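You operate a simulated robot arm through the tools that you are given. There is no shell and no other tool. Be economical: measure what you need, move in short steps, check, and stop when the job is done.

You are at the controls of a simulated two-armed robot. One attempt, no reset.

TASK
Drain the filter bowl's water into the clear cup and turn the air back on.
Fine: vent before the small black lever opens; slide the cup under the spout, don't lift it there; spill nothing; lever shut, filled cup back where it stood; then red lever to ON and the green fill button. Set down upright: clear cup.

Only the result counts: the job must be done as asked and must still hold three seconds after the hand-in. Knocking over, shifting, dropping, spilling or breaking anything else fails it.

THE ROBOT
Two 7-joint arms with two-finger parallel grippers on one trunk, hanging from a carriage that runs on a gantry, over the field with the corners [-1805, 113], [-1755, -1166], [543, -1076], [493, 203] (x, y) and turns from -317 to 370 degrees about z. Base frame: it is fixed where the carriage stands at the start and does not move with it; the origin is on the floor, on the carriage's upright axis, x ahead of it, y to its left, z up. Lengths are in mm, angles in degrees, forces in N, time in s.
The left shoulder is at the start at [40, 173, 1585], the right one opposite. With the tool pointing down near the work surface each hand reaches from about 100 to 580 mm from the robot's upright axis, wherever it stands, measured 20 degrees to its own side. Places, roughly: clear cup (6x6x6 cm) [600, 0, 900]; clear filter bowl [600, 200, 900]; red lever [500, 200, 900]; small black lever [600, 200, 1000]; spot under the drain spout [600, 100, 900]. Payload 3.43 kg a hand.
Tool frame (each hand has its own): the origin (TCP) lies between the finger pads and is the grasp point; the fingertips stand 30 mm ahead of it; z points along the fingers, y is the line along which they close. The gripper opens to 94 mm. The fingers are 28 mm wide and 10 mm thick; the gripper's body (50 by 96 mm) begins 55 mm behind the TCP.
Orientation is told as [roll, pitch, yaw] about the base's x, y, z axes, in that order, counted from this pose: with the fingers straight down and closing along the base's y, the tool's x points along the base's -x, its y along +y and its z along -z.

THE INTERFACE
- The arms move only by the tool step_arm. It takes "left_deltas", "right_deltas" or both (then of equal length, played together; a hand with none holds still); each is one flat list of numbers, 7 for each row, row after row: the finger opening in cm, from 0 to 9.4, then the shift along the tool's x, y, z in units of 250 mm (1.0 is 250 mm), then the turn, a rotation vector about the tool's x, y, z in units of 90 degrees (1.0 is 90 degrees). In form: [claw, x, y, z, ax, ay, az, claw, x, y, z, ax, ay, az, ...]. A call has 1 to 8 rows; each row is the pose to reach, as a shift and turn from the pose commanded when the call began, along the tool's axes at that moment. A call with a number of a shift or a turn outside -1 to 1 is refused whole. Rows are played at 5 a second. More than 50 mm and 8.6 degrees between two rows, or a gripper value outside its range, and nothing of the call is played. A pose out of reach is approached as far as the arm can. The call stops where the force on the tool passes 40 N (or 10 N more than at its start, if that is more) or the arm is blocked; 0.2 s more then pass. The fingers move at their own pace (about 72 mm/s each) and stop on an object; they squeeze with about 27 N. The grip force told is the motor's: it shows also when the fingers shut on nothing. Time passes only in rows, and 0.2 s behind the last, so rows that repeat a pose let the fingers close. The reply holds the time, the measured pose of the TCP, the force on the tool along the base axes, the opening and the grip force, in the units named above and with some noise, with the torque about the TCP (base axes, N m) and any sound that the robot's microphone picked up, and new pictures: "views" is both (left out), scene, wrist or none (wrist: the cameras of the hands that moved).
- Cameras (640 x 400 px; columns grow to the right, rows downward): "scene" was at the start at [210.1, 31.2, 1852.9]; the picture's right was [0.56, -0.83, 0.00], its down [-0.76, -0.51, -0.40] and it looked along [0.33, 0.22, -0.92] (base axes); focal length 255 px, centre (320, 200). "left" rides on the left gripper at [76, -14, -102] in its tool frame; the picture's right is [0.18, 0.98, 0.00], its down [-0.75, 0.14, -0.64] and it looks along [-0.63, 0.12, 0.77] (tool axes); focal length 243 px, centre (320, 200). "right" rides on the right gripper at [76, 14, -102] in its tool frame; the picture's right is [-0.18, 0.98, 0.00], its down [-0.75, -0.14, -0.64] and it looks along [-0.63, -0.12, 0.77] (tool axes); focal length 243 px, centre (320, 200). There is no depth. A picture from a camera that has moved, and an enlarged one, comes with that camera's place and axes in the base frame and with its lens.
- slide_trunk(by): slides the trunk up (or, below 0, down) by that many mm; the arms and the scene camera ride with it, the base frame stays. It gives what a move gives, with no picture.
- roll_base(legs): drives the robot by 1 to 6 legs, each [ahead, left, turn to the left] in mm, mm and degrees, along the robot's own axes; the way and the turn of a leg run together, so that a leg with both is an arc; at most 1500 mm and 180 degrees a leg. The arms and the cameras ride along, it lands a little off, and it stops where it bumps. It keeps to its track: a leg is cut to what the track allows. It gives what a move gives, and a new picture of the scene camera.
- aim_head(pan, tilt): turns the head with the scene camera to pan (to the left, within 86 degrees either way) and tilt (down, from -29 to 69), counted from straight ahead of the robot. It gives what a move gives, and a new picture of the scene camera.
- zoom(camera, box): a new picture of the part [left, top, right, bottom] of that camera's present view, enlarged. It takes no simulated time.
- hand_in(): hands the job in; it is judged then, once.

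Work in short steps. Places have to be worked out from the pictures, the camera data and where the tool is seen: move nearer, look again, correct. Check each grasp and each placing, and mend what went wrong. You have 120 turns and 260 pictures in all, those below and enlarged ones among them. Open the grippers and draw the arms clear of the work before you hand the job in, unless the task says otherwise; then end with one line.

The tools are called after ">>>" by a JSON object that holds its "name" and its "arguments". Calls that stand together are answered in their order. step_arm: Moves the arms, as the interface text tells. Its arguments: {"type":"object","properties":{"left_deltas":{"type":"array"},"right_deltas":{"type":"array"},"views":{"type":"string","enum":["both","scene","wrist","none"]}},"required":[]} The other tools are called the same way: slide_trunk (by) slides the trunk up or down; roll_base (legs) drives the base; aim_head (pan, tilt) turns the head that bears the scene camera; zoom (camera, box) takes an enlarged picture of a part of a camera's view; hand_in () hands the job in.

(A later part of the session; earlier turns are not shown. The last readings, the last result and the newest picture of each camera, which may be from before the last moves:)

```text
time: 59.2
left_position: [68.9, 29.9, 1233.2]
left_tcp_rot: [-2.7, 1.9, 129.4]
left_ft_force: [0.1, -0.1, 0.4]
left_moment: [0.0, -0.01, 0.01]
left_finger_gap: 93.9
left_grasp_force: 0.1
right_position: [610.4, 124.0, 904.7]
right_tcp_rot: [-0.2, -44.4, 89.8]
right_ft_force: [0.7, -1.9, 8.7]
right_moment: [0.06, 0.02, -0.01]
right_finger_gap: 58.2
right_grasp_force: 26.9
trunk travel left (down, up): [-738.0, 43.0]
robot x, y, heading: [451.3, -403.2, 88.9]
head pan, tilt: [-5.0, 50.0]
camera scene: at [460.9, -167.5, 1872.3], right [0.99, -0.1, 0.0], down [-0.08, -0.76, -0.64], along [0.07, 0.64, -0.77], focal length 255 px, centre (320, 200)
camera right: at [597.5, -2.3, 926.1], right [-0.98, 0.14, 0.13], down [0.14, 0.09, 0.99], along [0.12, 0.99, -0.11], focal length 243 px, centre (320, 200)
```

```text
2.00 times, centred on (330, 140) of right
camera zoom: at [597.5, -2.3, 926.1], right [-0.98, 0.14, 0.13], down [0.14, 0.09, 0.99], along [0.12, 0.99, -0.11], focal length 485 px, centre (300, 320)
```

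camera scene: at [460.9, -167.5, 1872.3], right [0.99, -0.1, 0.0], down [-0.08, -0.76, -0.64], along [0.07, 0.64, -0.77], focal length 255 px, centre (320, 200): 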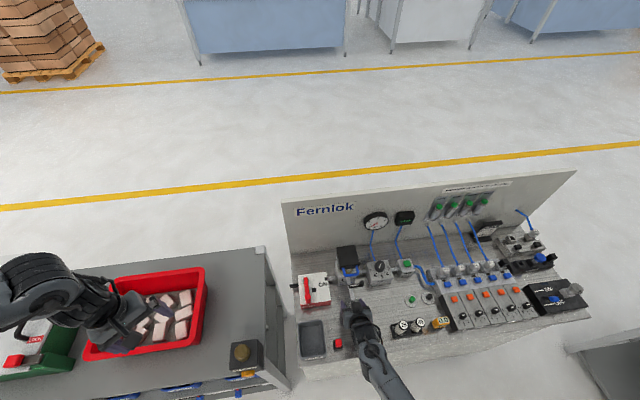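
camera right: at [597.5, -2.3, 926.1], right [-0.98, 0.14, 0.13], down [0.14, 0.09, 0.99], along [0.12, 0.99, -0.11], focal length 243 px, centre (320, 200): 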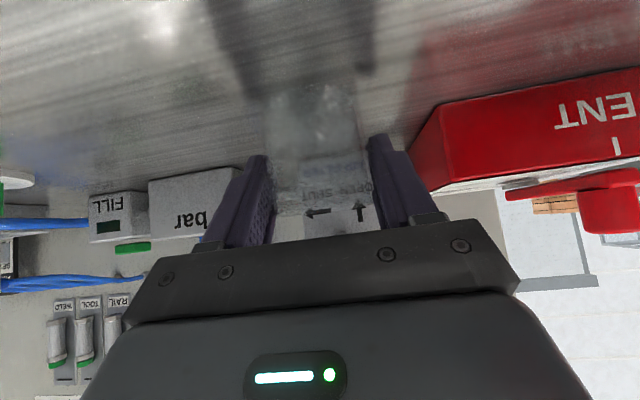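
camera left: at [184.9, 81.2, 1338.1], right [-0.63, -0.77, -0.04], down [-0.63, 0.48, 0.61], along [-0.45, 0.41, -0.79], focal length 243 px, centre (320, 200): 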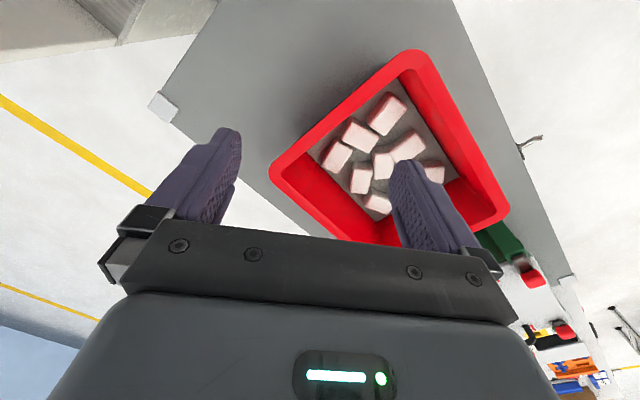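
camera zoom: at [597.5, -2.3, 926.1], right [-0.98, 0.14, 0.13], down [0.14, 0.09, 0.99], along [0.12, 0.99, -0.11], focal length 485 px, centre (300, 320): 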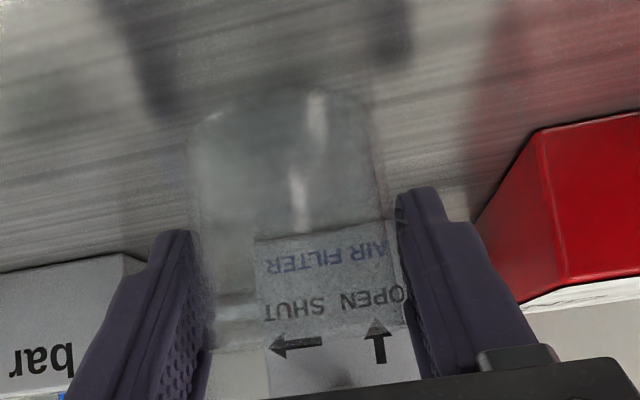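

Spout tip sits over the cup near its centre. Release and back away along the tool axis.

>>> {"name": "step_arm", "arguments": {"right_deltas": [6.2, 0, 0, 0, 0, 0, 0, 7.2, 0, 0, 0, 0, 0, 0, 8, 0, 0, 0, 0, 0, 0, 8, 0, 0, 0, 0, 0, 0, 8, 0, 0, -0.05, 0, 0, 0, 8, 0, 0, -0.15, 0, 0, 0, 8, 0, 0, -0.3, 0, 0, 0, 8, 0, 0, -0.4, 0, 0, 0], "views": "both"}}

>>> {"name": "zoom", "arguments": {"camera": "right", "box": [220, 40, 440, 240]}}

>>> {"name": "zoom", "arguments": {"camera": "scene", "box": [320, 250, 400, 330]}}

```text
time: 61.0
left_position: [68.1, 28.6, 1230.6]
left_tcp_rot: [-2.6, 2.0, 129.5]
left_ft_force: [-0.1, -0.9, 0.3]
left_moment: [-0.01, -0.02, -0.01]
left_finger_gap: 94.0
left_grasp_force: 0.1
right_position: [610.6, 51.9, 977.7]
right_tcp_rot: [-0.2, -44.4, 89.8]
right_ft_force: [0.2, 0.9, -0.1]
right_moment: [-0.02, -0.05, 0.01]
right_finger_gap: 80.0
right_grasp_force: 0.0
trunk travel left (down, up): [-738.0, 43.0]
robot x, y, heading: [452.8, -403.1, 89.1]
head pan, tilt: [-5.0, 50.0]
camera scene: at [460.8, -167.6, 1872.3], right [0.99, -0.1, 0.0], down [-0.08, -0.76, -0.64], along [0.07, 0.64, -0.77], focal length 255 px, centre (320, 200)
camera right: at [597.0, -74.9, 998.0], right [-0.98, 0.14, 0.13], down [0.14, 0.09, 0.99], along [0.12, 0.99, -0.11], focal length 243 px, centre (320, 200)
```

scene: 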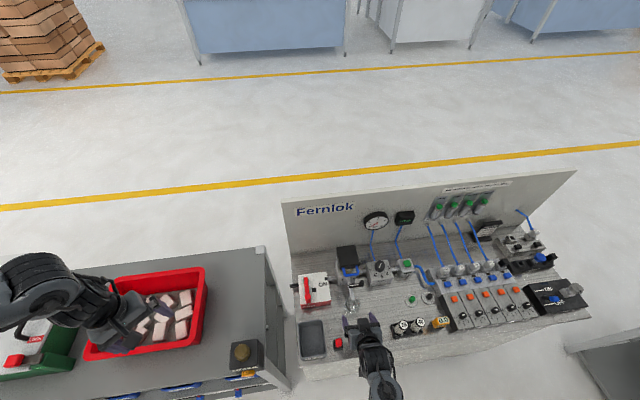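
right: 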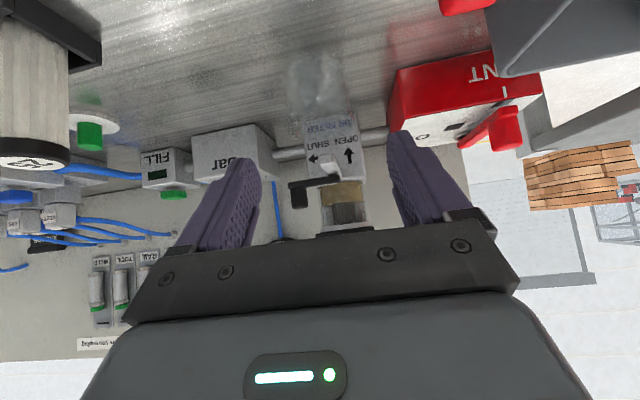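

```text
2.00 times, centred on (330, 140) of right
camera zoom: at [597.0, -74.9, 998.0], right [-0.98, 0.14, 0.13], down [0.14, 0.09, 0.99], along [0.12, 0.99, -0.11], focal length 485 px, centre (300, 320)
```

zoom: 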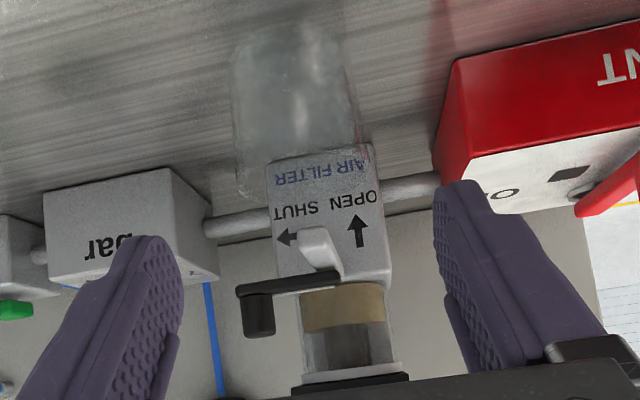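

```text
5.00 times, centred on (360, 290) of scene
camera zoom: at [460.8, -167.6, 1872.3], right [0.99, -0.1, 0.0], down [-0.08, -0.76, -0.64], along [0.07, 0.64, -0.77], focal length 1275 px, centre (120, -250)
```

zoom: 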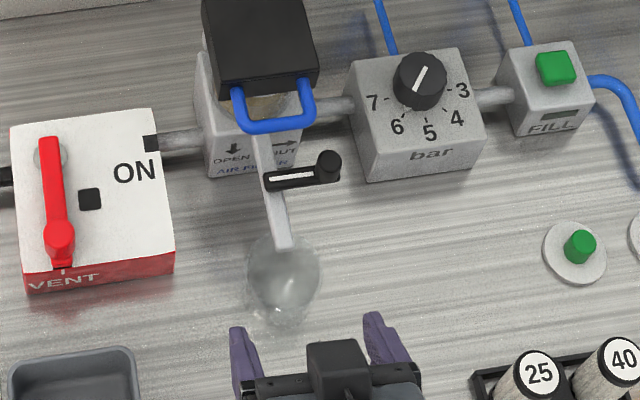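

The cup stands under the spout tip (tip ≈(609,132), cup centre ≈(611,128)). Now reduce the tilt to about 25° and narrow the fingers to take the black lever's knob (≈(648,178), z 957–978) from above-front.

>>> {"name": "step_arm", "arguments": {"right_deltas": [7, -0.05, -0.03, 0.0, 0, 0.03, 0, 6, -0.1, -0.06, 0.02, 0, 0.08, 0, 5, -0.16, -0.09, 0.04, 0, 0.13, 0, 4, -0.22, -0.12, 0.06, 0, 0.18, 0, 3.5, -0.27, -0.145, 0.08, 0, 0.2155, 0, 3.5, -0.299, -0.152, 0.084, 0, 0.2155, 0], "views": "both"}}

>>> {"name": "zoom", "arguments": {"camera": "right", "box": [220, 60, 420, 240]}}

```text
time: 62.4
left_position: [69.4, 29.2, 1231.5]
left_tcp_rot: [-2.7, 1.9, 129.6]
left_ft_force: [0.0, 0.1, 0.1]
left_moment: [-0.02, -0.02, -0.02]
left_finger_gap: 93.7
left_grasp_force: 0.1
right_position: [647.9, 123.1, 1014.2]
right_tcp_rot: [0.0, -25.0, 90.0]
right_ft_force: [0.6, 1.2, -0.2]
right_moment: [-0.04, 0.0, -0.01]
right_finger_gap: 34.9
right_grasp_force: 0.0
trunk travel left (down, up): [-738.0, 43.0]
robot x, y, heading: [447.2, -403.5, 89.2]
head pan, tilt: [-5.0, 50.0]
camera scene: at [460.8, -167.6, 1872.4], right [0.99, -0.1, 0.0], down [-0.08, -0.76, -0.64], along [0.07, 0.64, -0.77], focal length 255 px, centre (320, 200)
camera right: at [634.7, 10.9, 1075.8], right [-0.98, 0.17, 0.08], down [0.14, 0.41, 0.9], along [0.12, 0.9, -0.43], focal length 243 px, centre (320, 200)
```

scene: 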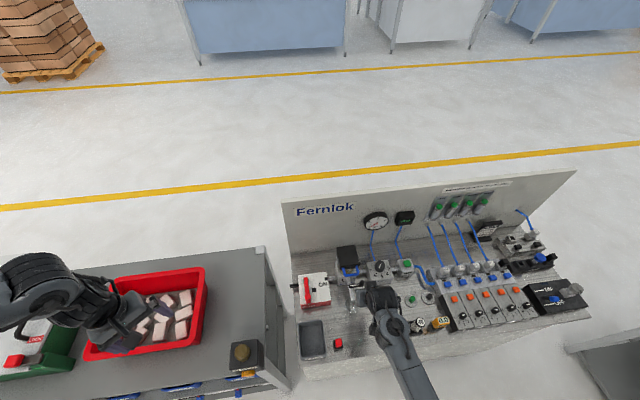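
right: 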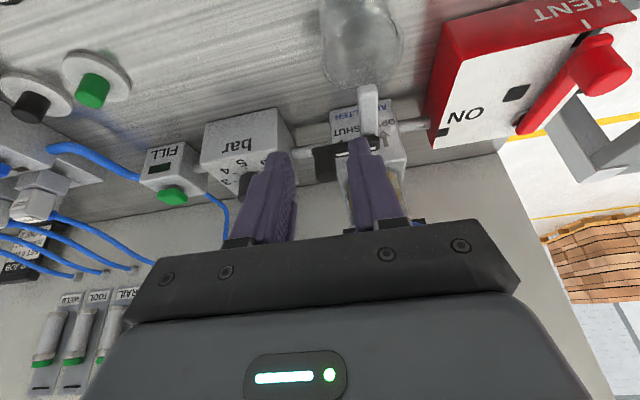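

```text
2.22 times, centred on (320, 150) of right
camera zoom: at [634.7, 10.9, 1075.8], right [-0.98, 0.17, 0.08], down [0.14, 0.41, 0.9], along [0.12, 0.9, -0.43], focal length 539 px, centre (320, 311)
```

zoom: 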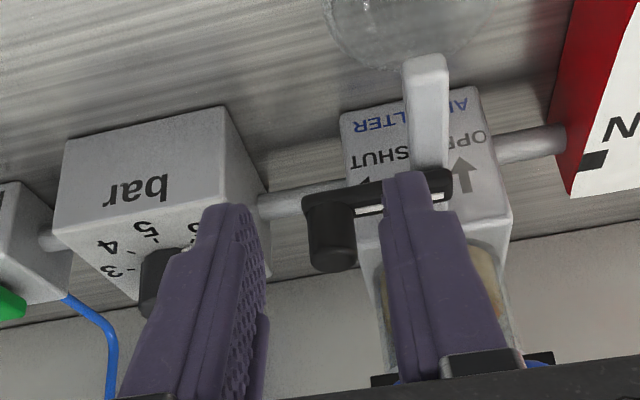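

Knob seen at (649,178), z 953–977; bar length gives radius ≈40 about (610,178). Move in so the fingertips straddle the knob.

>>> {"name": "step_arm", "arguments": {"right_deltas": [3.5, -0.03, -0.004, 0.04, 0, 0, 0, 3.5, -0.065, -0.004, 0.09, 0, 0, 0, 3.5, -0.095, -0.004, 0.13, 0, 0, 0, 3.5, -0.113, -0.004, 0.154, 0, 0, 0], "views": "wrist"}}

>>> {"name": "zoom", "arguments": {"camera": "right", "box": [220, 60, 420, 240]}}

>>> {"name": "zoom", "arguments": {"camera": "scene", "box": [320, 250, 420, 330]}}

```text
time: 63.4
left_position: [68.4, 29.8, 1231.9]
left_tcp_rot: [-2.7, 1.9, 129.5]
left_ft_force: [-0.1, 0.6, -0.3]
left_moment: [0.03, -0.03, 0.0]
left_finger_gap: 94.1
left_grasp_force: 0.0
right_position: [649.1, 165.7, 991.6]
right_tcp_rot: [-0.1, -25.0, 89.8]
right_ft_force: [0.0, 0.2, 0.0]
right_moment: [0.01, 0.01, 0.0]
right_finger_gap: 35.3
right_grasp_force: 0.1
trunk travel left (down, up): [-738.0, 43.0]
robot x, y, heading: [451.5, -404.2, 89.3]
head pan, tilt: [-5.0, 50.0]
camera right: at [635.1, 52.2, 1051.8], right [-0.98, 0.17, 0.08], down [0.14, 0.41, 0.9], along [0.12, 0.9, -0.43], focal length 243 px, centre (320, 200)
```

right: 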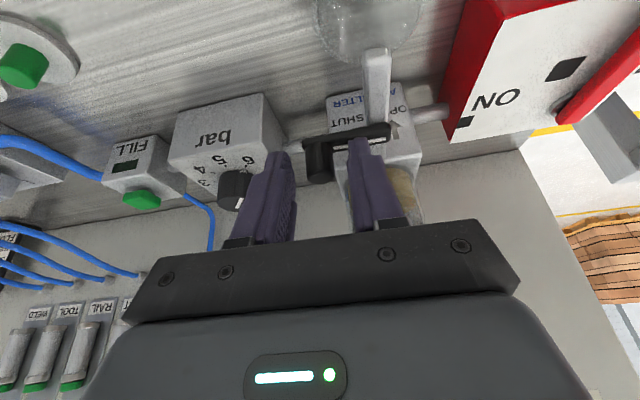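

```text
2.22 times, centred on (320, 150) of right
camera zoom: at [635.1, 52.2, 1051.8], right [-0.98, 0.17, 0.08], down [0.14, 0.41, 0.9], along [0.12, 0.9, -0.43], focal length 539 px, centre (320, 311)
```

zoom: 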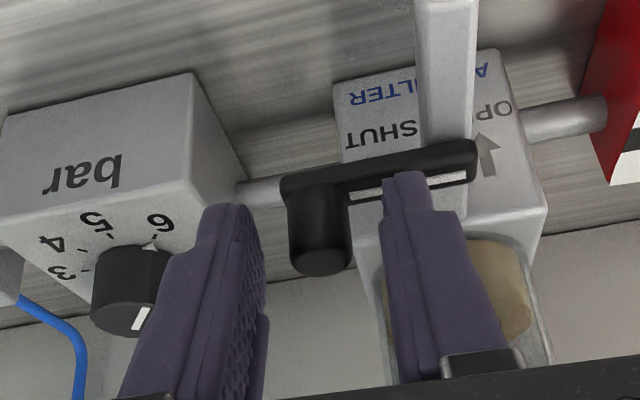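

```text
5.00 times, centred on (370, 290) of scene
camera zoom: at [460.8, -167.5, 1872.4], right [0.99, -0.1, 0.0], down [-0.08, -0.76, -0.64], along [0.07, 0.64, -0.77], focal length 1275 px, centre (70, -250)
```

zoom: 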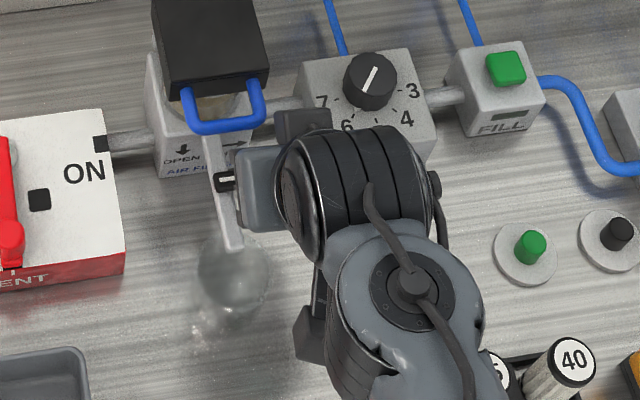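

The knob stands between the tips. Close gently and check the gap.

>>> {"name": "step_arm", "arguments": {"right_deltas": [2.5, 0, 0, 0, 0, 0, 0, 1.5, 0, 0, 0, 0, 0, 0, 0.8, 0, 0, 0, 0, 0, 0, 0.8, 0, 0, 0, 0, 0, 0], "views": "wrist"}}

>>> {"name": "zoom", "arguments": {"camera": "right", "box": [220, 60, 420, 240]}}

```text
time: 64.4
left_position: [68.8, 29.3, 1232.5]
left_tcp_rot: [-2.7, 2.0, 129.5]
left_ft_force: [-0.3, -0.2, -0.1]
left_moment: [-0.02, 0.02, -0.01]
left_finger_gap: 94.0
left_grasp_force: 0.0
right_position: [648.8, 165.5, 991.0]
right_tcp_rot: [-0.2, -25.1, 89.8]
right_ft_force: [2.9, 2.6, -2.1]
right_moment: [0.08, -0.08, -0.1]
right_finger_gap: 16.6
right_grasp_force: 45.4
trunk travel left (down, up): [-738.0, 43.0]
robot x, y, heading: [451.0, -399.4, 89.1]
head pan, tilt: [-5.0, 50.0]
camera right: at [635.9, 52.0, 1051.7], right [-0.98, 0.17, 0.08], down [0.14, 0.41, 0.9], along [0.12, 0.9, -0.43], focal length 243 px, centre (320, 200)
```

right: 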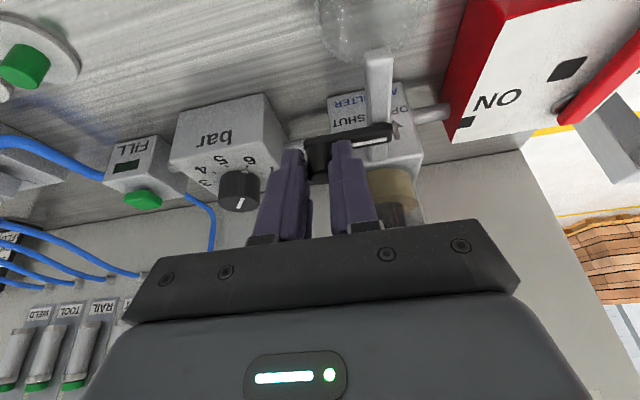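

```text
2.22 times, centred on (320, 150) of right
camera zoom: at [635.9, 52.0, 1051.7], right [-0.98, 0.17, 0.08], down [0.14, 0.41, 0.9], along [0.12, 0.9, -0.43], focal length 539 px, centre (320, 311)
```

zoom: 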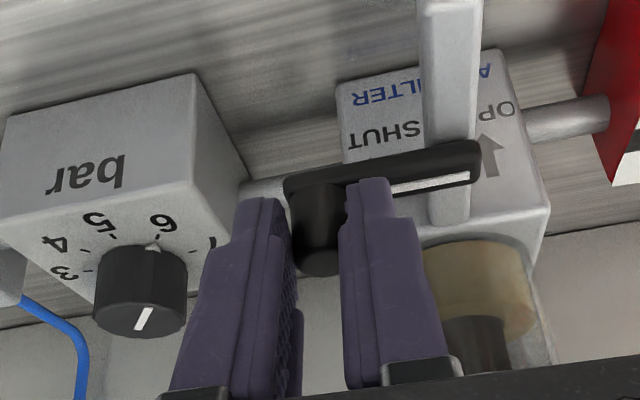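

Gripped (16.6 mm). Swing the lever along its arc toward OPEN.

>>> {"name": "step_arm", "arguments": {"right_deltas": [0.8, 0.02, 0.0016, -0.0093, 0, 0, 0, 0.8, 0.037, 0.005, -0.0172, 0, 0, 0, 0.8, 0.0718, 0.021, -0.0335, 0, 0, 0, 0.8, 0.1011, 0.0464, -0.0472, 0, 0, 0, 0.8, 0.124, 0.079, -0.0578, 0, 0, 0, 0.8, 0.1385, 0.117, -0.0646, 0, 0, 0, 0.8, 0.1432, 0.158, -0.0668, 0, 0, 0], "views": "both"}}

>>> {"name": "zoom", "arguments": {"camera": "right", "box": [220, 20, 440, 240]}}

>>> {"name": "zoom", "arguments": {"camera": "scene", "box": [320, 250, 420, 330]}}

```text
time: 66.0
left_position: [72.6, 27.7, 1229.7]
left_tcp_rot: [-2.8, 2.2, 129.5]
left_ft_force: [-0.5, -0.2, -0.3]
left_moment: [-0.02, 0.0, 0.02]
left_finger_gap: 94.1
left_grasp_force: 0.1
right_position: [614.4, 123.1, 991.1]
right_tcp_rot: [-0.4, -25.0, 89.7]
right_ft_force: [23.6, -8.7, -0.8]
right_moment: [-0.37, -0.48, -0.52]
right_finger_gap: 21.8
right_grasp_force: 12.3
trunk travel left (down, up): [-738.0, 43.0]
robot x, y, heading: [449.8, -397.3, 89.1]
head pan, tilt: [-5.0, 50.0]
camera scene: at [462.3, -168.0, 1872.0], right [0.99, -0.11, 0.0], down [-0.08, -0.76, -0.64], along [0.07, 0.64, -0.77], focal length 255 px, centre (320, 200)
camera right: at [601.1, 10.7, 1052.3], right [-0.98, 0.17, 0.07], down [0.14, 0.41, 0.9], along [0.13, 0.9, -0.43], focal length 243 px, centre (320, 200)
```

scene: 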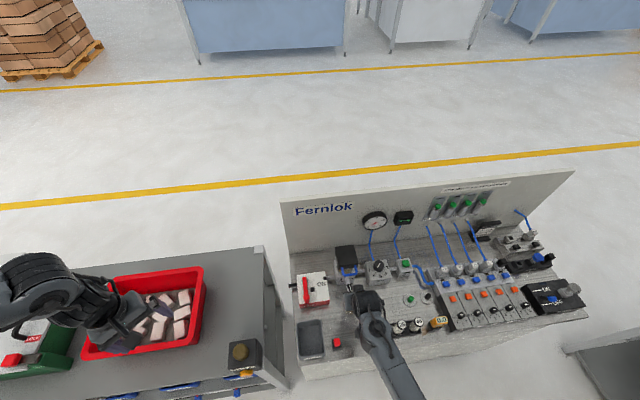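
right: 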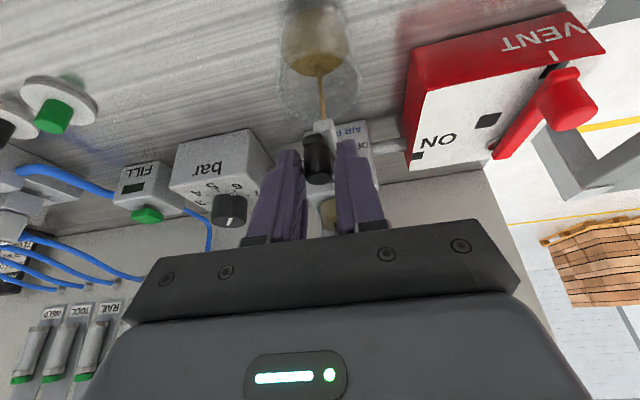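

```text
1.82 times, centred on (330, 130) of right
camera zoom: at [601.1, 10.7, 1052.3], right [-0.98, 0.17, 0.07], down [0.14, 0.41, 0.9], along [0.13, 0.9, -0.43], focal length 441 px, centre (302, 327)
```

zoom: 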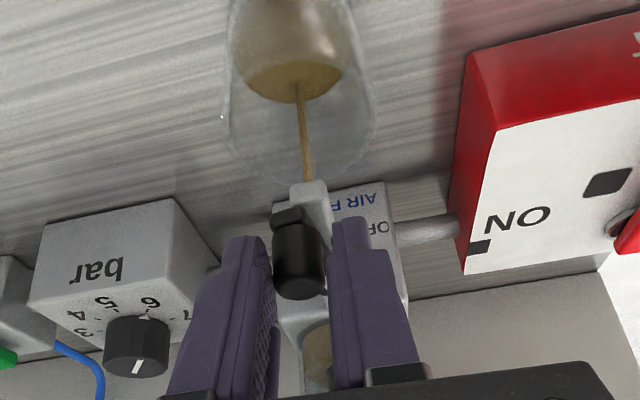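

```text
5.00 times, centred on (370, 290) of scene
camera zoom: at [462.3, -168.0, 1872.0], right [0.99, -0.11, 0.0], down [-0.08, -0.76, -0.64], along [0.07, 0.64, -0.77], focal length 1275 px, centre (70, -250)
```

zoom: 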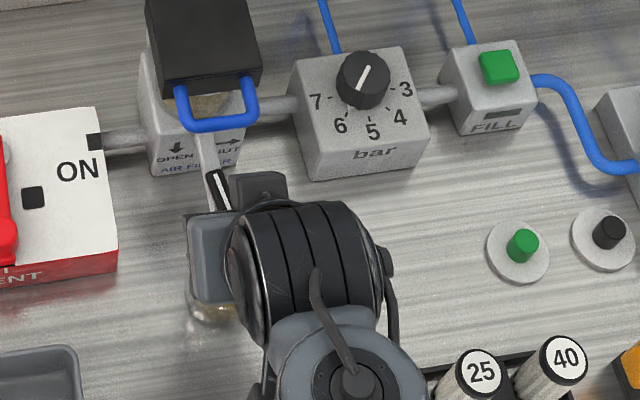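

Water runs cleanly into the cup. I ease the side load slightly and wait, watching the level.

>>> {"name": "step_arm", "arguments": {"right_deltas": [0.8, 0, -0.014, 0, 0, 0, 0, 0.8, 0, -0.014, 0, 0, 0, 0, 0.8, 0, -0.014, 0, 0, 0, 0], "views": "none"}}

>>> {"name": "zoom", "arguments": {"camera": "right", "box": [220, 0, 440, 240]}}

```text
time: 66.8
left_position: [71.2, 28.8, 1230.8]
left_tcp_rot: [-2.7, 2.0, 129.5]
left_ft_force: [-0.5, -0.2, 0.3]
left_moment: [0.02, 0.03, 0.03]
left_finger_gap: 94.2
left_grasp_force: 0.1
right_position: [617.6, 122.5, 990.2]
right_tcp_rot: [-0.2, -25.0, 89.8]
right_ft_force: [19.3, -6.4, -3.3]
right_moment: [-0.18, -0.4, -0.36]
right_finger_gap: 19.3
right_grasp_force: 9.7
trunk travel left (down, up): [-738.0, 43.0]
robot x, y, heading: [446.6, -401.7, 89.3]
head pan, tilt: [-5.0, 50.0]
```

```text
1.67 times, centred on (330, 120) of right
camera zoom: at [603.0, 10.8, 1052.4], right [-0.98, 0.17, 0.07], down [0.14, 0.41, 0.9], along [0.12, 0.9, -0.43], focal length 404 px, centre (303, 333)
```

zoom: 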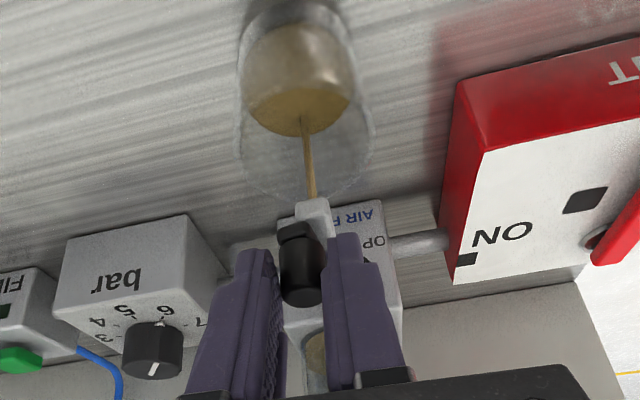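

>>> {"name": "step_arm", "arguments": {"right_deltas": [0.8, 0, -0.01, 0, 0, 0, 0, 0.8, 0, -0.01, 0, 0, 0, 0, 0.8, 0, -0.01, 0, 0, 0, 0, 0.8, 0, -0.01, 0, 0, 0, 0, 0.8, 0, -0.01, 0, 0, 0, 0, 0.8, 0, -0.01, 0, 0, 0, 0], "views": "none"}}

>>> {"name": "zoom", "arguments": {"camera": "right", "box": [220, 0, 440, 240]}}

```text
time: 68.2
left_position: [70.7, 29.1, 1231.4]
left_tcp_rot: [-2.6, 2.1, 129.3]
left_ft_force: [-0.2, -0.2, -0.4]
left_moment: [-0.03, 0.01, 0.03]
left_finger_gap: 93.9
left_grasp_force: 0.0
right_position: [616.9, 123.0, 990.9]
right_tcp_rot: [-0.2, -25.1, 89.9]
right_ft_force: [13.2, -8.6, 5.1]
right_moment: [0.0, -0.22, -0.1]
right_finger_gap: 17.0
right_grasp_force: 44.8
trunk travel left (down, up): [-738.0, 43.0]
robot x, y, heading: [449.7, -399.7, 88.9]
head pan, tilt: [-5.0, 50.0]
```

```text
1.67 times, centred on (330, 120) of right
camera zoom: at [604.2, 10.8, 1052.3], right [-0.98, 0.17, 0.07], down [0.14, 0.41, 0.9], along [0.12, 0.9, -0.43], focal length 404 px, centre (303, 333)
```

zoom: 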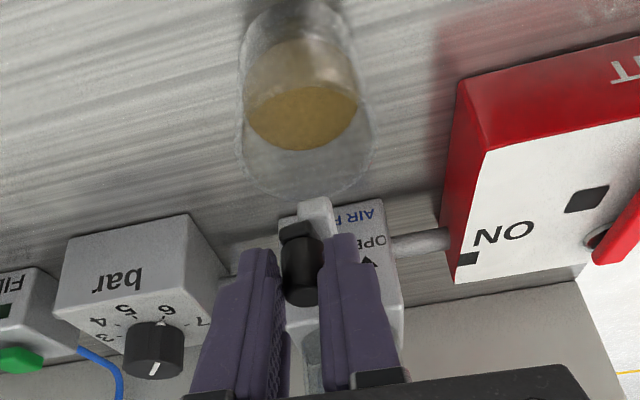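

The stream has ended and the bowl is empty; the cup is about half full. Swing the lever back to SHUT.

>>> {"name": "step_arm", "arguments": {"right_deltas": [0.8, 0, -0.017, 0, 0, 0, 0, 0.8, -0.0018, -0.0348, 0.0008, 0, 0, 0, 0.8, -0.0239, -0.0724, 0.0112, 0, 0, 0, 0.8, -0.0537, -0.1028, 0.025, 0, 0, 0, 0.8, -0.0899, -0.1236, 0.0419, 0, 0, 0, 0.8, -0.1214, -0.1324, 0.0566, 0, 0, 0, 0.8, -0.1432, -0.134, 0.0668, 0, 0, 0, 0.8, -0.1523, -0.134, 0.071, 0, 0, 0], "views": "wrist"}}

>>> {"name": "zoom", "arguments": {"camera": "right", "box": [220, 0, 440, 240]}}

>>> {"name": "zoom", "arguments": {"camera": "scene", "box": [320, 250, 420, 330]}}

```text
time: 70.0
left_position: [68.0, 29.0, 1233.0]
left_tcp_rot: [-2.7, 2.0, 129.4]
left_ft_force: [-0.3, -0.4, 0.1]
left_moment: [-0.03, -0.01, 0.02]
left_finger_gap: 93.9
left_grasp_force: 0.0
right_position: [648.4, 167.8, 989.3]
right_tcp_rot: [-0.1, -25.1, 89.8]
right_ft_force: [-3.7, -7.0, 9.9]
right_moment: [-0.68, 0.11, 0.26]
right_finger_gap: 17.4
right_grasp_force: 45.0
trunk travel left (down, up): [-738.0, 43.0]
robot x, y, heading: [446.8, -400.1, 89.0]
head pan, tilt: [-5.0, 50.0]
camera right: at [635.5, 54.1, 1051.2], right [-0.98, 0.17, 0.08], down [0.14, 0.41, 0.9], along [0.12, 0.9, -0.43], focal length 243 px, centre (320, 200)
```

right: 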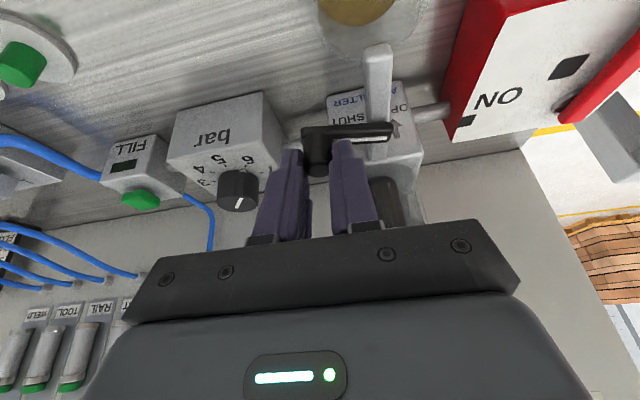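

```text
1.67 times, centred on (330, 120) of right
camera zoom: at [635.5, 54.1, 1051.2], right [-0.98, 0.17, 0.08], down [0.14, 0.41, 0.9], along [0.12, 0.9, -0.43], focal length 404 px, centre (303, 333)
```

zoom: 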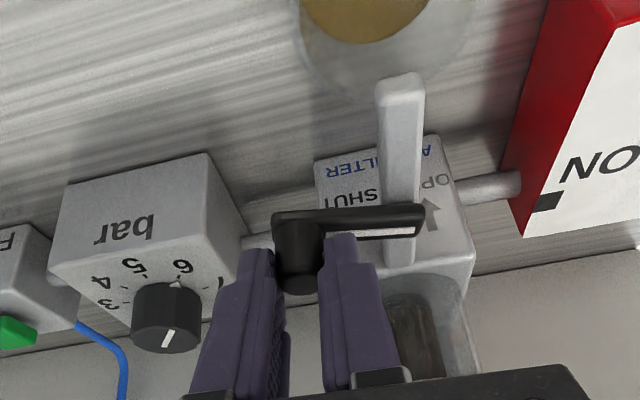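

```text
5.00 times, centred on (370, 290) of scene
camera zoom: at [460.8, -167.7, 1872.3], right [0.99, -0.11, 0.0], down [-0.08, -0.76, -0.64], along [0.07, 0.64, -0.77], focal length 1275 px, centre (70, -250)
```

zoom: 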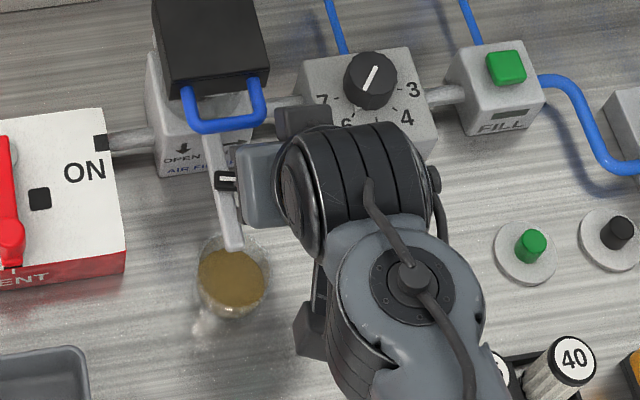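

Lever is at SHUT, bowl empty. Open the fingers and withdraw to the earlier pre-position.

>>> {"name": "step_arm", "arguments": {"right_deltas": [2, 0, 0, 0, 0, 0, 0, 3.5, 0, 0, 0, 0, 0, 0, 3.5, 0, 0, 0, 0, 0, 0, 3.5, 0.02, 0, -0.04, 0, 0, 0, 3.5, 0.06, 0, -0.1, 0, 0, 0, 3.5, 0.1, 0, -0.14, 0, 0, 0, 3.5, 0.118, 0, -0.16, 0, 0, 0], "views": "none"}}

>>> {"name": "step_arm", "arguments": {"right_deltas": [4.5, 0.06, 0.03, 0, 0, -0.03, 0, 5.5, 0.13, 0.06, 0, 0, -0.08, 0, 6.5, 0.2, 0.09, 0.005, 0, -0.13, 0, 8, 0.27, 0.12, 0.01, 0, -0.18, 0, 8, 0.31, 0.145, 0.012, 0, -0.2155, 0, 8, 0.319, 0.15, 0.012, 0, -0.2155, 0], "views": "both"}}

>>> {"name": "zoom", "arguments": {"camera": "right", "box": [220, 40, 440, 240]}}

>>> {"name": "zoom", "arguments": {"camera": "scene", "box": [320, 250, 420, 330]}}

```text
time: 71.6
left_position: [68.3, 28.6, 1231.1]
left_tcp_rot: [-2.7, 2.0, 129.5]
left_ft_force: [-1.8, -0.7, -0.6]
left_moment: [-0.02, 0.0, 0.01]
left_finger_gap: 94.2
left_grasp_force: 0.1
right_position: [647.1, 124.2, 1014.8]
right_tcp_rot: [-0.1, -25.1, 90.0]
right_ft_force: [0.4, 0.5, 1.0]
right_moment: [0.03, 0.01, 0.03]
right_finger_gap: 35.0
right_grasp_force: 0.1
trunk travel left (down, up): [-738.0, 43.0]
robot x, y, heading: [450.6, -403.6, 89.0]
head pan, tilt: [-5.0, 50.0]
```

```text
time: 73.0
left_position: [69.3, 29.5, 1231.7]
left_tcp_rot: [-2.7, 1.9, 129.5]
left_ft_force: [-0.2, 0.7, 0.1]
left_moment: [0.02, 0.0, 0.05]
left_finger_gap: 94.4
left_grasp_force: 0.1
right_position: [611.8, 51.2, 976.0]
right_tcp_rot: [-0.2, -44.5, 89.9]
right_ft_force: [0.6, -1.7, 0.3]
right_moment: [0.02, 0.0, 0.0]
right_finger_gap: 79.8
right_grasp_force: 0.1
trunk travel left (down, up): [-738.0, 43.0]
robot x, y, heading: [446.0, -399.4, 89.0]
head pan, tilt: [-5.0, 50.0]
camera scene: at [460.8, -167.6, 1872.3], right [0.99, -0.1, 0.0], down [-0.08, -0.76, -0.64], along [0.07, 0.64, -0.77], focal length 255 px, centre (320, 200)
camera right: at [598.7, -74.1, 997.2], right [-0.98, 0.13, 0.13], down [0.14, 0.09, 0.99], along [0.12, 0.99, -0.1], focal length 243 px, centre (320, 200)
```

scene: 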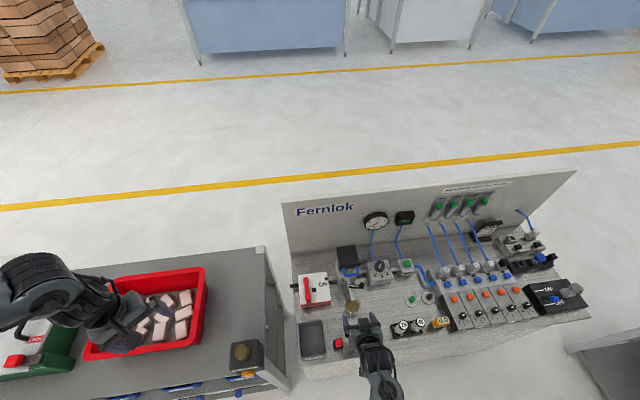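
right: 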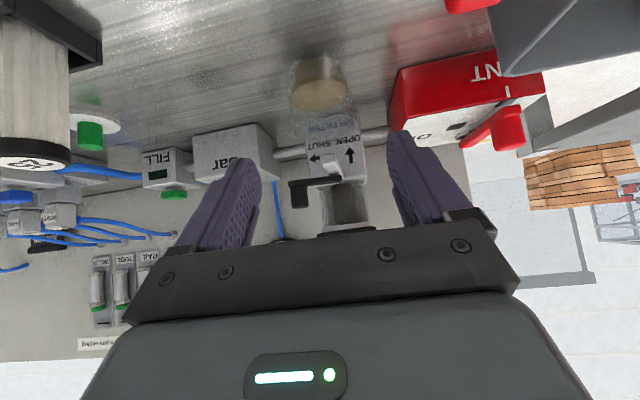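

```text
2.00 times, centred on (330, 140) of right
camera zoom: at [598.7, -74.1, 997.2], right [-0.98, 0.13, 0.13], down [0.14, 0.09, 0.99], along [0.12, 0.99, -0.1], focal length 485 px, centre (300, 320)
```

zoom: 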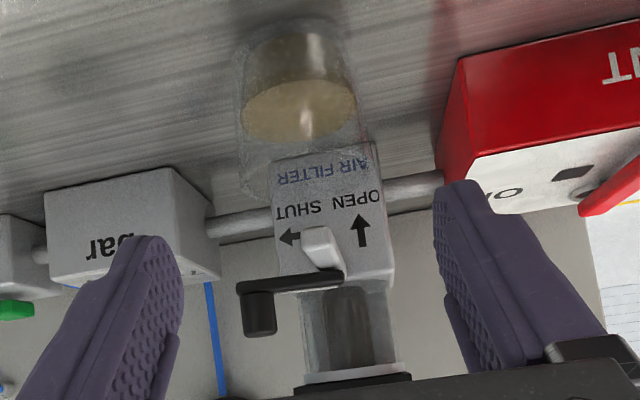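

```text
5.00 times, centred on (370, 290) of scene
camera zoom: at [460.8, -167.6, 1872.3], right [0.99, -0.1, 0.0], down [-0.08, -0.76, -0.64], along [0.07, 0.64, -0.77], focal length 1275 px, centre (70, -250)
```

zoom: 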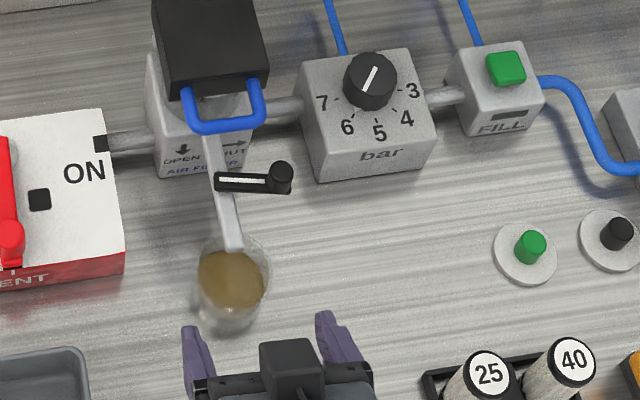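

The lever seems a few degrees short of its original SHUT angle; zoom in to compare.

>>> {"name": "zoom", "arguments": {"camera": "scene", "box": [345, 265, 395, 305]}}

```text
10.00 times, centred on (370, 285) of scene
camera zoom: at [460.8, -167.6, 1872.3], right [0.99, -0.1, 0.0], down [-0.08, -0.76, -0.64], along [0.07, 0.64, -0.77], focal length 2549 px, centre (-180, -650)
```

zoom: 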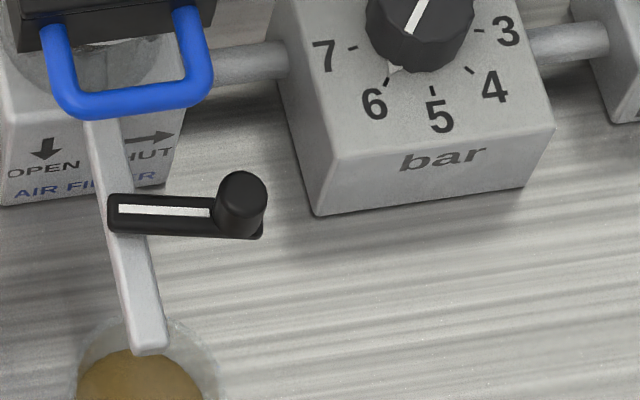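

The bar is still ≈9° short of SHUT. I'll return with closed tips and push the knob home from the front.

>>> {"name": "step_arm", "arguments": {"right_deltas": [7, -0.05, -0.03, 0.0, 0, 0.03, 0, 5.5, -0.1, -0.06, 0.02, 0, 0.08, 0, 4, -0.16, -0.09, 0.04, 0, 0.13, 0, 2, -0.22, -0.12, 0.06, 0, 0.18, 0, 0, -0.27, -0.145, 0.08, 0, 0.2155, 0, 0, -0.299, -0.152, 0.084, 0, 0.2155, 0], "views": "none"}}

>>> {"name": "step_arm", "arguments": {"right_deltas": [0, 0.02, -0.008, 0.04, 0, 0, 0, 0, 0.035, -0.008, 0.08, 0, 0, 0, 0, 0.047, -0.008, 0.119, 0, 0, 0], "views": "wrist"}}

>>> {"name": "zoom", "arguments": {"camera": "right", "box": [220, 40, 440, 240]}}

```text
time: 74.4
left_position: [68.9, 29.3, 1233.1]
left_tcp_rot: [-2.7, 2.0, 129.6]
left_ft_force: [-0.6, -0.2, 0.2]
left_moment: [-0.01, 0.01, -0.01]
left_finger_gap: 93.9
left_grasp_force: 0.1
right_position: [650.0, 119.7, 1014.5]
right_tcp_rot: [-0.1, -25.1, 89.7]
right_ft_force: [-0.7, -0.8, -0.3]
right_moment: [-0.01, 0.01, 0.0]
right_finger_gap: 0.2
right_grasp_force: 27.0
trunk travel left (down, up): [-738.0, 43.0]
robot x, y, heading: [450.9, -401.8, 89.0]
head pan, tilt: [-5.0, 50.0]
```

```text
time: 75.2
left_position: [69.4, 29.3, 1232.5]
left_tcp_rot: [-2.8, 1.8, 129.4]
left_ft_force: [-0.1, -0.7, 0.4]
left_moment: [0.01, 0.0, -0.02]
left_finger_gap: 94.0
left_grasp_force: 0.1
right_position: [651.8, 121.7, 982.7]
right_tcp_rot: [-0.1, -25.0, 89.9]
right_ft_force: [0.9, -0.6, -0.8]
right_moment: [0.01, 0.01, 0.0]
right_finger_gap: 0.0
right_grasp_force: 27.0
trunk travel left (down, up): [-738.0, 43.0]
robot x, y, heading: [453.1, -401.4, 89.0]
head pan, tilt: [-5.0, 50.0]
camera right: at [638.3, 9.2, 1043.2], right [-0.98, 0.17, 0.08], down [0.14, 0.41, 0.9], along [0.12, 0.9, -0.43], focal length 243 px, centre (320, 200)
```

right: 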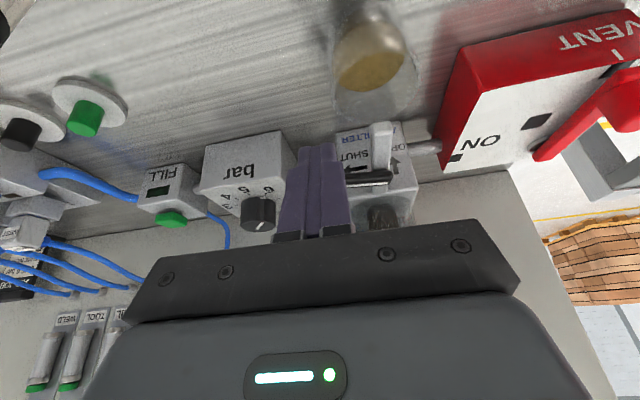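

```text
2.00 times, centred on (330, 140) of right
camera zoom: at [638.3, 9.2, 1043.2], right [-0.98, 0.17, 0.08], down [0.14, 0.41, 0.9], along [0.12, 0.9, -0.43], focal length 485 px, centre (300, 320)
```

zoom: 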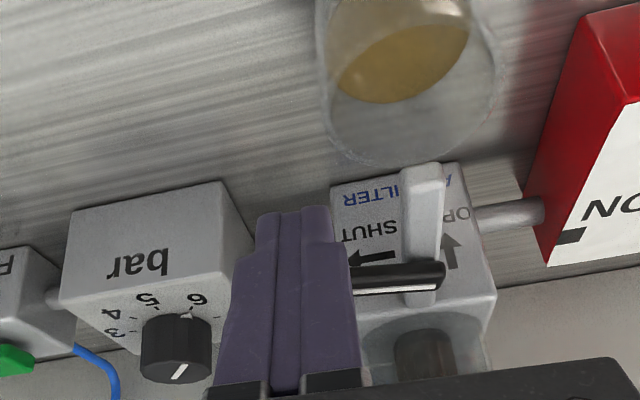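

Tips are right in front of the knob. Push +y slowly up to 27 mm.

>>> {"name": "step_arm", "arguments": {"right_deltas": [0, -0.029, 0, 0.0135, 0, 0, 0, 0, -0.051, 0, 0.0237, 0, 0, 0, 0, -0.065, 0, 0.0304, 0, 0, 0, 0, -0.076, 0, 0.0355, 0, 0, 0, 0, -0.087, 0, 0.0406, 0, 0, 0, 0, -0.098, 0, 0.0456, 0, 0, 0], "views": "none"}}

>>> {"name": "zoom", "arguments": {"camera": "scene", "box": [345, 265, 395, 305]}}

```text
time: 76.6
left_position: [69.2, 27.8, 1231.3]
left_tcp_rot: [-2.7, 2.0, 129.5]
left_ft_force: [1.0, -0.2, 0.6]
left_moment: [0.0, -0.03, 0.01]
left_finger_gap: 94.2
left_grasp_force: 0.0
right_position: [650.8, 147.3, 982.1]
right_tcp_rot: [-0.1, -24.7, 89.8]
right_ft_force: [0.0, -10.0, 3.5]
right_moment: [-0.12, -0.03, 0.03]
right_finger_gap: 0.1
right_grasp_force: 26.9
trunk travel left (down, up): [-738.0, 43.0]
robot x, y, heading: [447.4, -404.4, 88.9]
head pan, tilt: [-5.0, 50.0]
```

```text
10.00 times, centred on (370, 285) of scene
camera zoom: at [460.9, -168.2, 1872.1], right [0.99, -0.11, 0.0], down [-0.08, -0.76, -0.64], along [0.07, 0.64, -0.77], focal length 2549 px, centre (-180, -650)
```

zoom: 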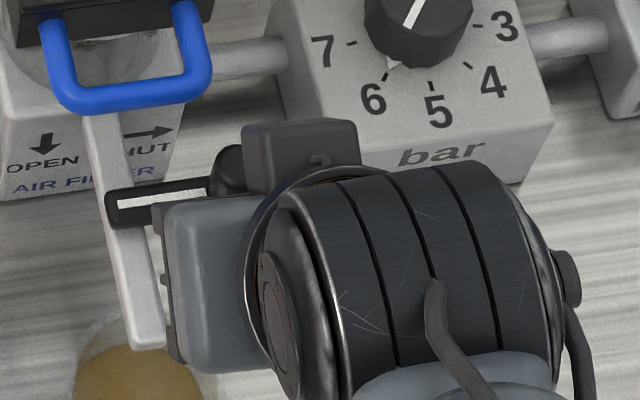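

Now parallel to the bench axis, as originally. A last 3 mm nudge to the stop, then back out the same way.

>>> {"name": "step_arm", "arguments": {"right_deltas": [0, -0.007, 0, 0.003, 0, 0, 0, 0, -0.012, 0, 0.0056, 0, 0, 0], "views": "none"}}

>>> {"name": "step_arm", "arguments": {"right_deltas": [0, 0.03, 0, -0.02, 0, 0, 0, 0, 0.08, 0, -0.07, 0, 0, 0, 0, 0.1, 0, -0.14, 0, 0, 0, 0, 0.1, 0, -0.2, 0, 0, 0], "views": "none"}}

>>> {"name": "zoom", "arguments": {"camera": "scene", "box": [345, 265, 395, 305]}}

```text
time: 77.2
left_position: [69.2, 26.5, 1231.3]
left_tcp_rot: [-2.6, 2.2, 129.5]
left_ft_force: [-0.2, -0.5, 0.1]
left_moment: [0.01, 0.01, -0.05]
left_finger_gap: 93.7
left_grasp_force: 0.0
right_position: [651.2, 147.1, 981.0]
right_tcp_rot: [-0.1, -24.7, 89.9]
right_ft_force: [-1.5, -27.7, 12.3]
right_moment: [-0.26, -0.05, 0.04]
right_finger_gap: 0.0
right_grasp_force: 27.1
trunk travel left (down, up): [-738.0, 43.0]
robot x, y, heading: [448.6, -408.2, 89.1]
head pan, tilt: [-5.0, 50.0]
```

```text
time: 78.2
left_position: [68.3, 30.1, 1232.2]
left_tcp_rot: [-2.7, 2.2, 129.6]
left_ft_force: [0.5, 0.0, 0.1]
left_moment: [-0.03, 0.02, -0.02]
left_finger_gap: 94.0
left_grasp_force: 0.2
right_position: [653.1, 110.3, 1018.3]
right_tcp_rot: [-0.1, -25.2, 89.8]
right_ft_force: [0.1, 0.6, -0.8]
right_moment: [0.0, 0.03, -0.01]
right_finger_gap: 0.0
right_grasp_force: 27.2
trunk travel left (down, up): [-738.0, 43.0]
robot x, y, heading: [445.5, -401.8, 89.2]
head pan, tilt: [-5.0, 50.0]
```

```text
10.00 times, centred on (370, 285) of scene
camera zoom: at [460.8, -167.6, 1872.3], right [0.99, -0.1, 0.0], down [-0.08, -0.76, -0.64], along [0.07, 0.64, -0.77], focal length 2549 px, centre (-180, -650)
```

zoom: 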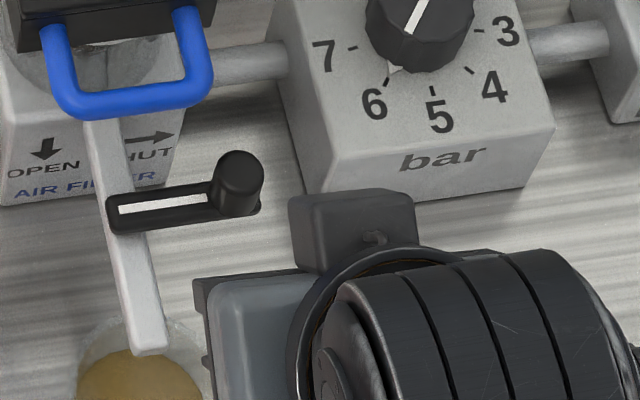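

Lever is fully SHUT. Go to the cup pre-grasp with 45° tilt, fingers open.

>>> {"name": "step_arm", "arguments": {"right_deltas": [1, 0.06, 0.03, 0, 0, -0.03, 0, 2, 0.12, 0.06, 0.01, 0, -0.08, 0, 4, 0.18, 0.1, 0.02, 0, -0.13, 0, 6, 0.24, 0.13, 0.035, 0, -0.18, 0, 7.5, 0.275, 0.16, 0.048, 0, -0.2155, 0, 8, 0.281, 0.168, 0.05, 0, -0.2155, 0, 8, 0.281, 0.168, 0.05, 0, -0.2155, 0], "views": "wrist"}}

>>> {"name": "zoom", "arguments": {"camera": "right", "box": [220, 40, 440, 240]}}

```text
time: 79.8
left_position: [69.4, 29.0, 1231.8]
left_tcp_rot: [-2.8, 2.1, 129.6]
left_ft_force: [-0.2, 1.0, -0.3]
left_moment: [-0.02, 0.01, 0.0]
left_finger_gap: 94.0
left_grasp_force: 0.0
right_position: [610.0, 50.1, 976.8]
right_tcp_rot: [-0.1, -44.5, 89.9]
right_ft_force: [0.0, -0.3, 1.0]
right_moment: [0.02, -0.02, -0.04]
right_finger_gap: 80.0
right_grasp_force: 0.0
trunk travel left (down, up): [-738.0, 43.0]
robot x, y, heading: [451.1, -402.4, 88.8]
head pan, tilt: [-5.0, 50.0]
camera right: at [596.0, -76.2, 996.7], right [-0.98, 0.13, 0.13], down [0.14, 0.09, 0.99], along [0.12, 0.99, -0.1], focal length 243 px, centre (320, 200)
```

right: 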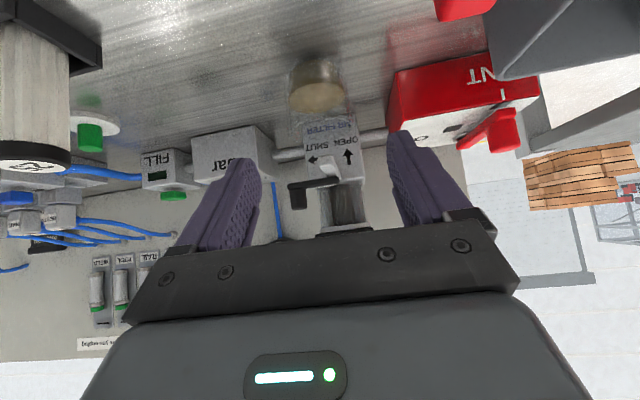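

```text
2.00 times, centred on (330, 140) of right
camera zoom: at [596.0, -76.2, 996.7], right [-0.98, 0.13, 0.13], down [0.14, 0.09, 0.99], along [0.12, 0.99, -0.1], focal length 485 px, centre (300, 320)
```

zoom: 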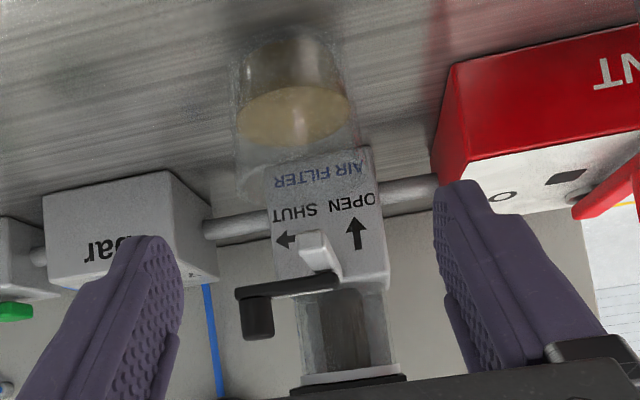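

Cup has not moved. Advance along the tool axis to the cup and close.

>>> {"name": "step_arm", "arguments": {"right_deltas": [8, 0, -0.003, 0.1, 0, 0, 0, 8, -0.005, -0.003, 0.2, 0, 0, 0, 8, -0.01, -0.003, 0.3, 0, 0, 0, 8, -0.015, -0.003, 0.37, 0, 0, 0, 8, -0.015, -0.003, 0.407, 0, 0, 0], "views": "wrist"}}

>>> {"name": "step_arm", "arguments": {"right_deltas": [7, 0, 0, 0, 0, 0, 0, 6.2, 0, 0, 0, 0, 0, 0, 5.6, 0, 0, 0, 0, 0, 0, 5.2, 0, 0, 0, 0, 0, 0, 5.2, 0, 0, 0, 0, 0, 0], "views": "scene"}}

>>> {"name": "zoom", "arguments": {"camera": "scene", "box": [320, 250, 420, 330]}}

```text
time: 81.0
left_position: [69.4, 29.2, 1233.3]
left_tcp_rot: [-2.7, 1.9, 129.5]
left_ft_force: [-0.1, 0.7, 0.2]
left_moment: [0.0, -0.01, 0.01]
left_finger_gap: 94.0
left_grasp_force: 0.1
right_position: [610.0, 126.9, 909.0]
right_tcp_rot: [0.0, -44.6, 89.9]
right_ft_force: [0.0, -0.2, 0.7]
right_moment: [0.0, 0.02, -0.01]
right_finger_gap: 80.0
right_grasp_force: 0.0
trunk travel left (down, up): [-738.0, 43.0]
robot x, y, heading: [445.9, -399.5, 89.1]
head pan, tilt: [-5.0, 50.0]
camera right: at [596.3, 0.3, 928.7], right [-0.98, 0.13, 0.13], down [0.14, 0.09, 0.99], along [0.12, 0.99, -0.1], focal length 243 px, centre (320, 200)
```

right: 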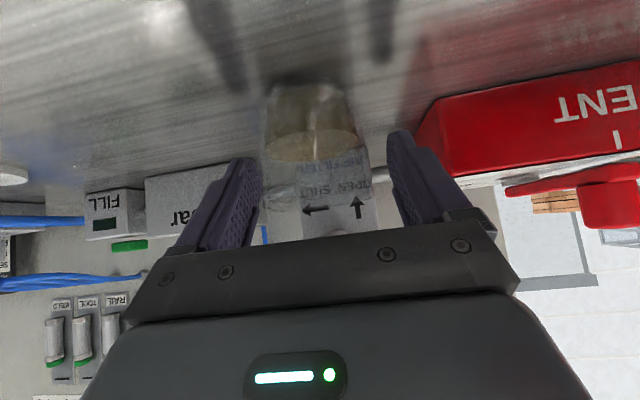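

```text
time: 82.2
left_position: [69.5, 30.0, 1232.4]
left_tcp_rot: [-2.7, 2.0, 129.5]
left_ft_force: [-0.1, 0.9, 0.4]
left_moment: [0.0, -0.01, -0.02]
left_finger_gap: 94.1
left_grasp_force: 0.1
right_position: [609.9, 126.2, 907.5]
right_tcp_rot: [-0.1, -44.5, 89.8]
right_ft_force: [0.7, -0.3, 0.0]
right_moment: [-0.02, 0.04, -0.04]
right_finger_gap: 58.5
right_grasp_force: 26.9
trunk travel left (down, up): [-738.0, 43.0]
robot x, y, heading: [450.9, -400.4, 88.9]
head pan, tilt: [-5.0, 50.0]
camera scene: at [460.8, -167.6, 1872.3], right [0.99, -0.1, 0.0], down [-0.08, -0.76, -0.64], along [0.07, 0.64, -0.77], focal length 255 px, centre (320, 200)
```

scene: 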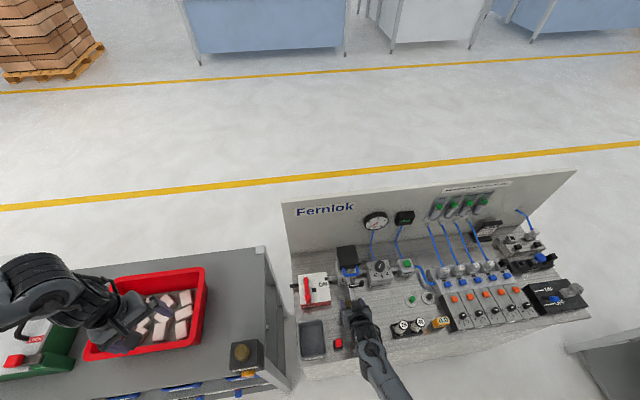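

```text
5.00 times, centred on (370, 290) of scene
camera zoom: at [460.8, -167.6, 1872.3], right [0.99, -0.1, 0.0], down [-0.08, -0.76, -0.64], along [0.07, 0.64, -0.77], focal length 1275 px, centre (70, -250)
```

zoom: 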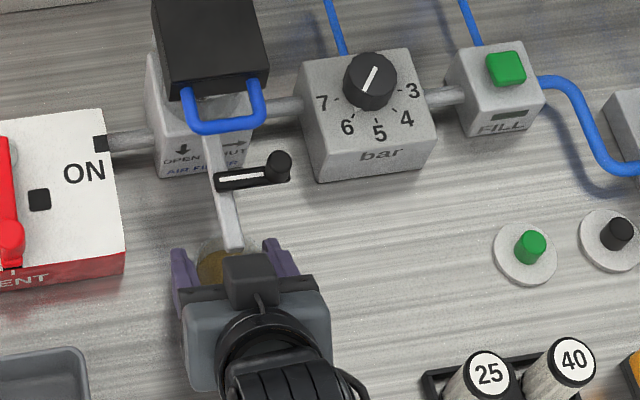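

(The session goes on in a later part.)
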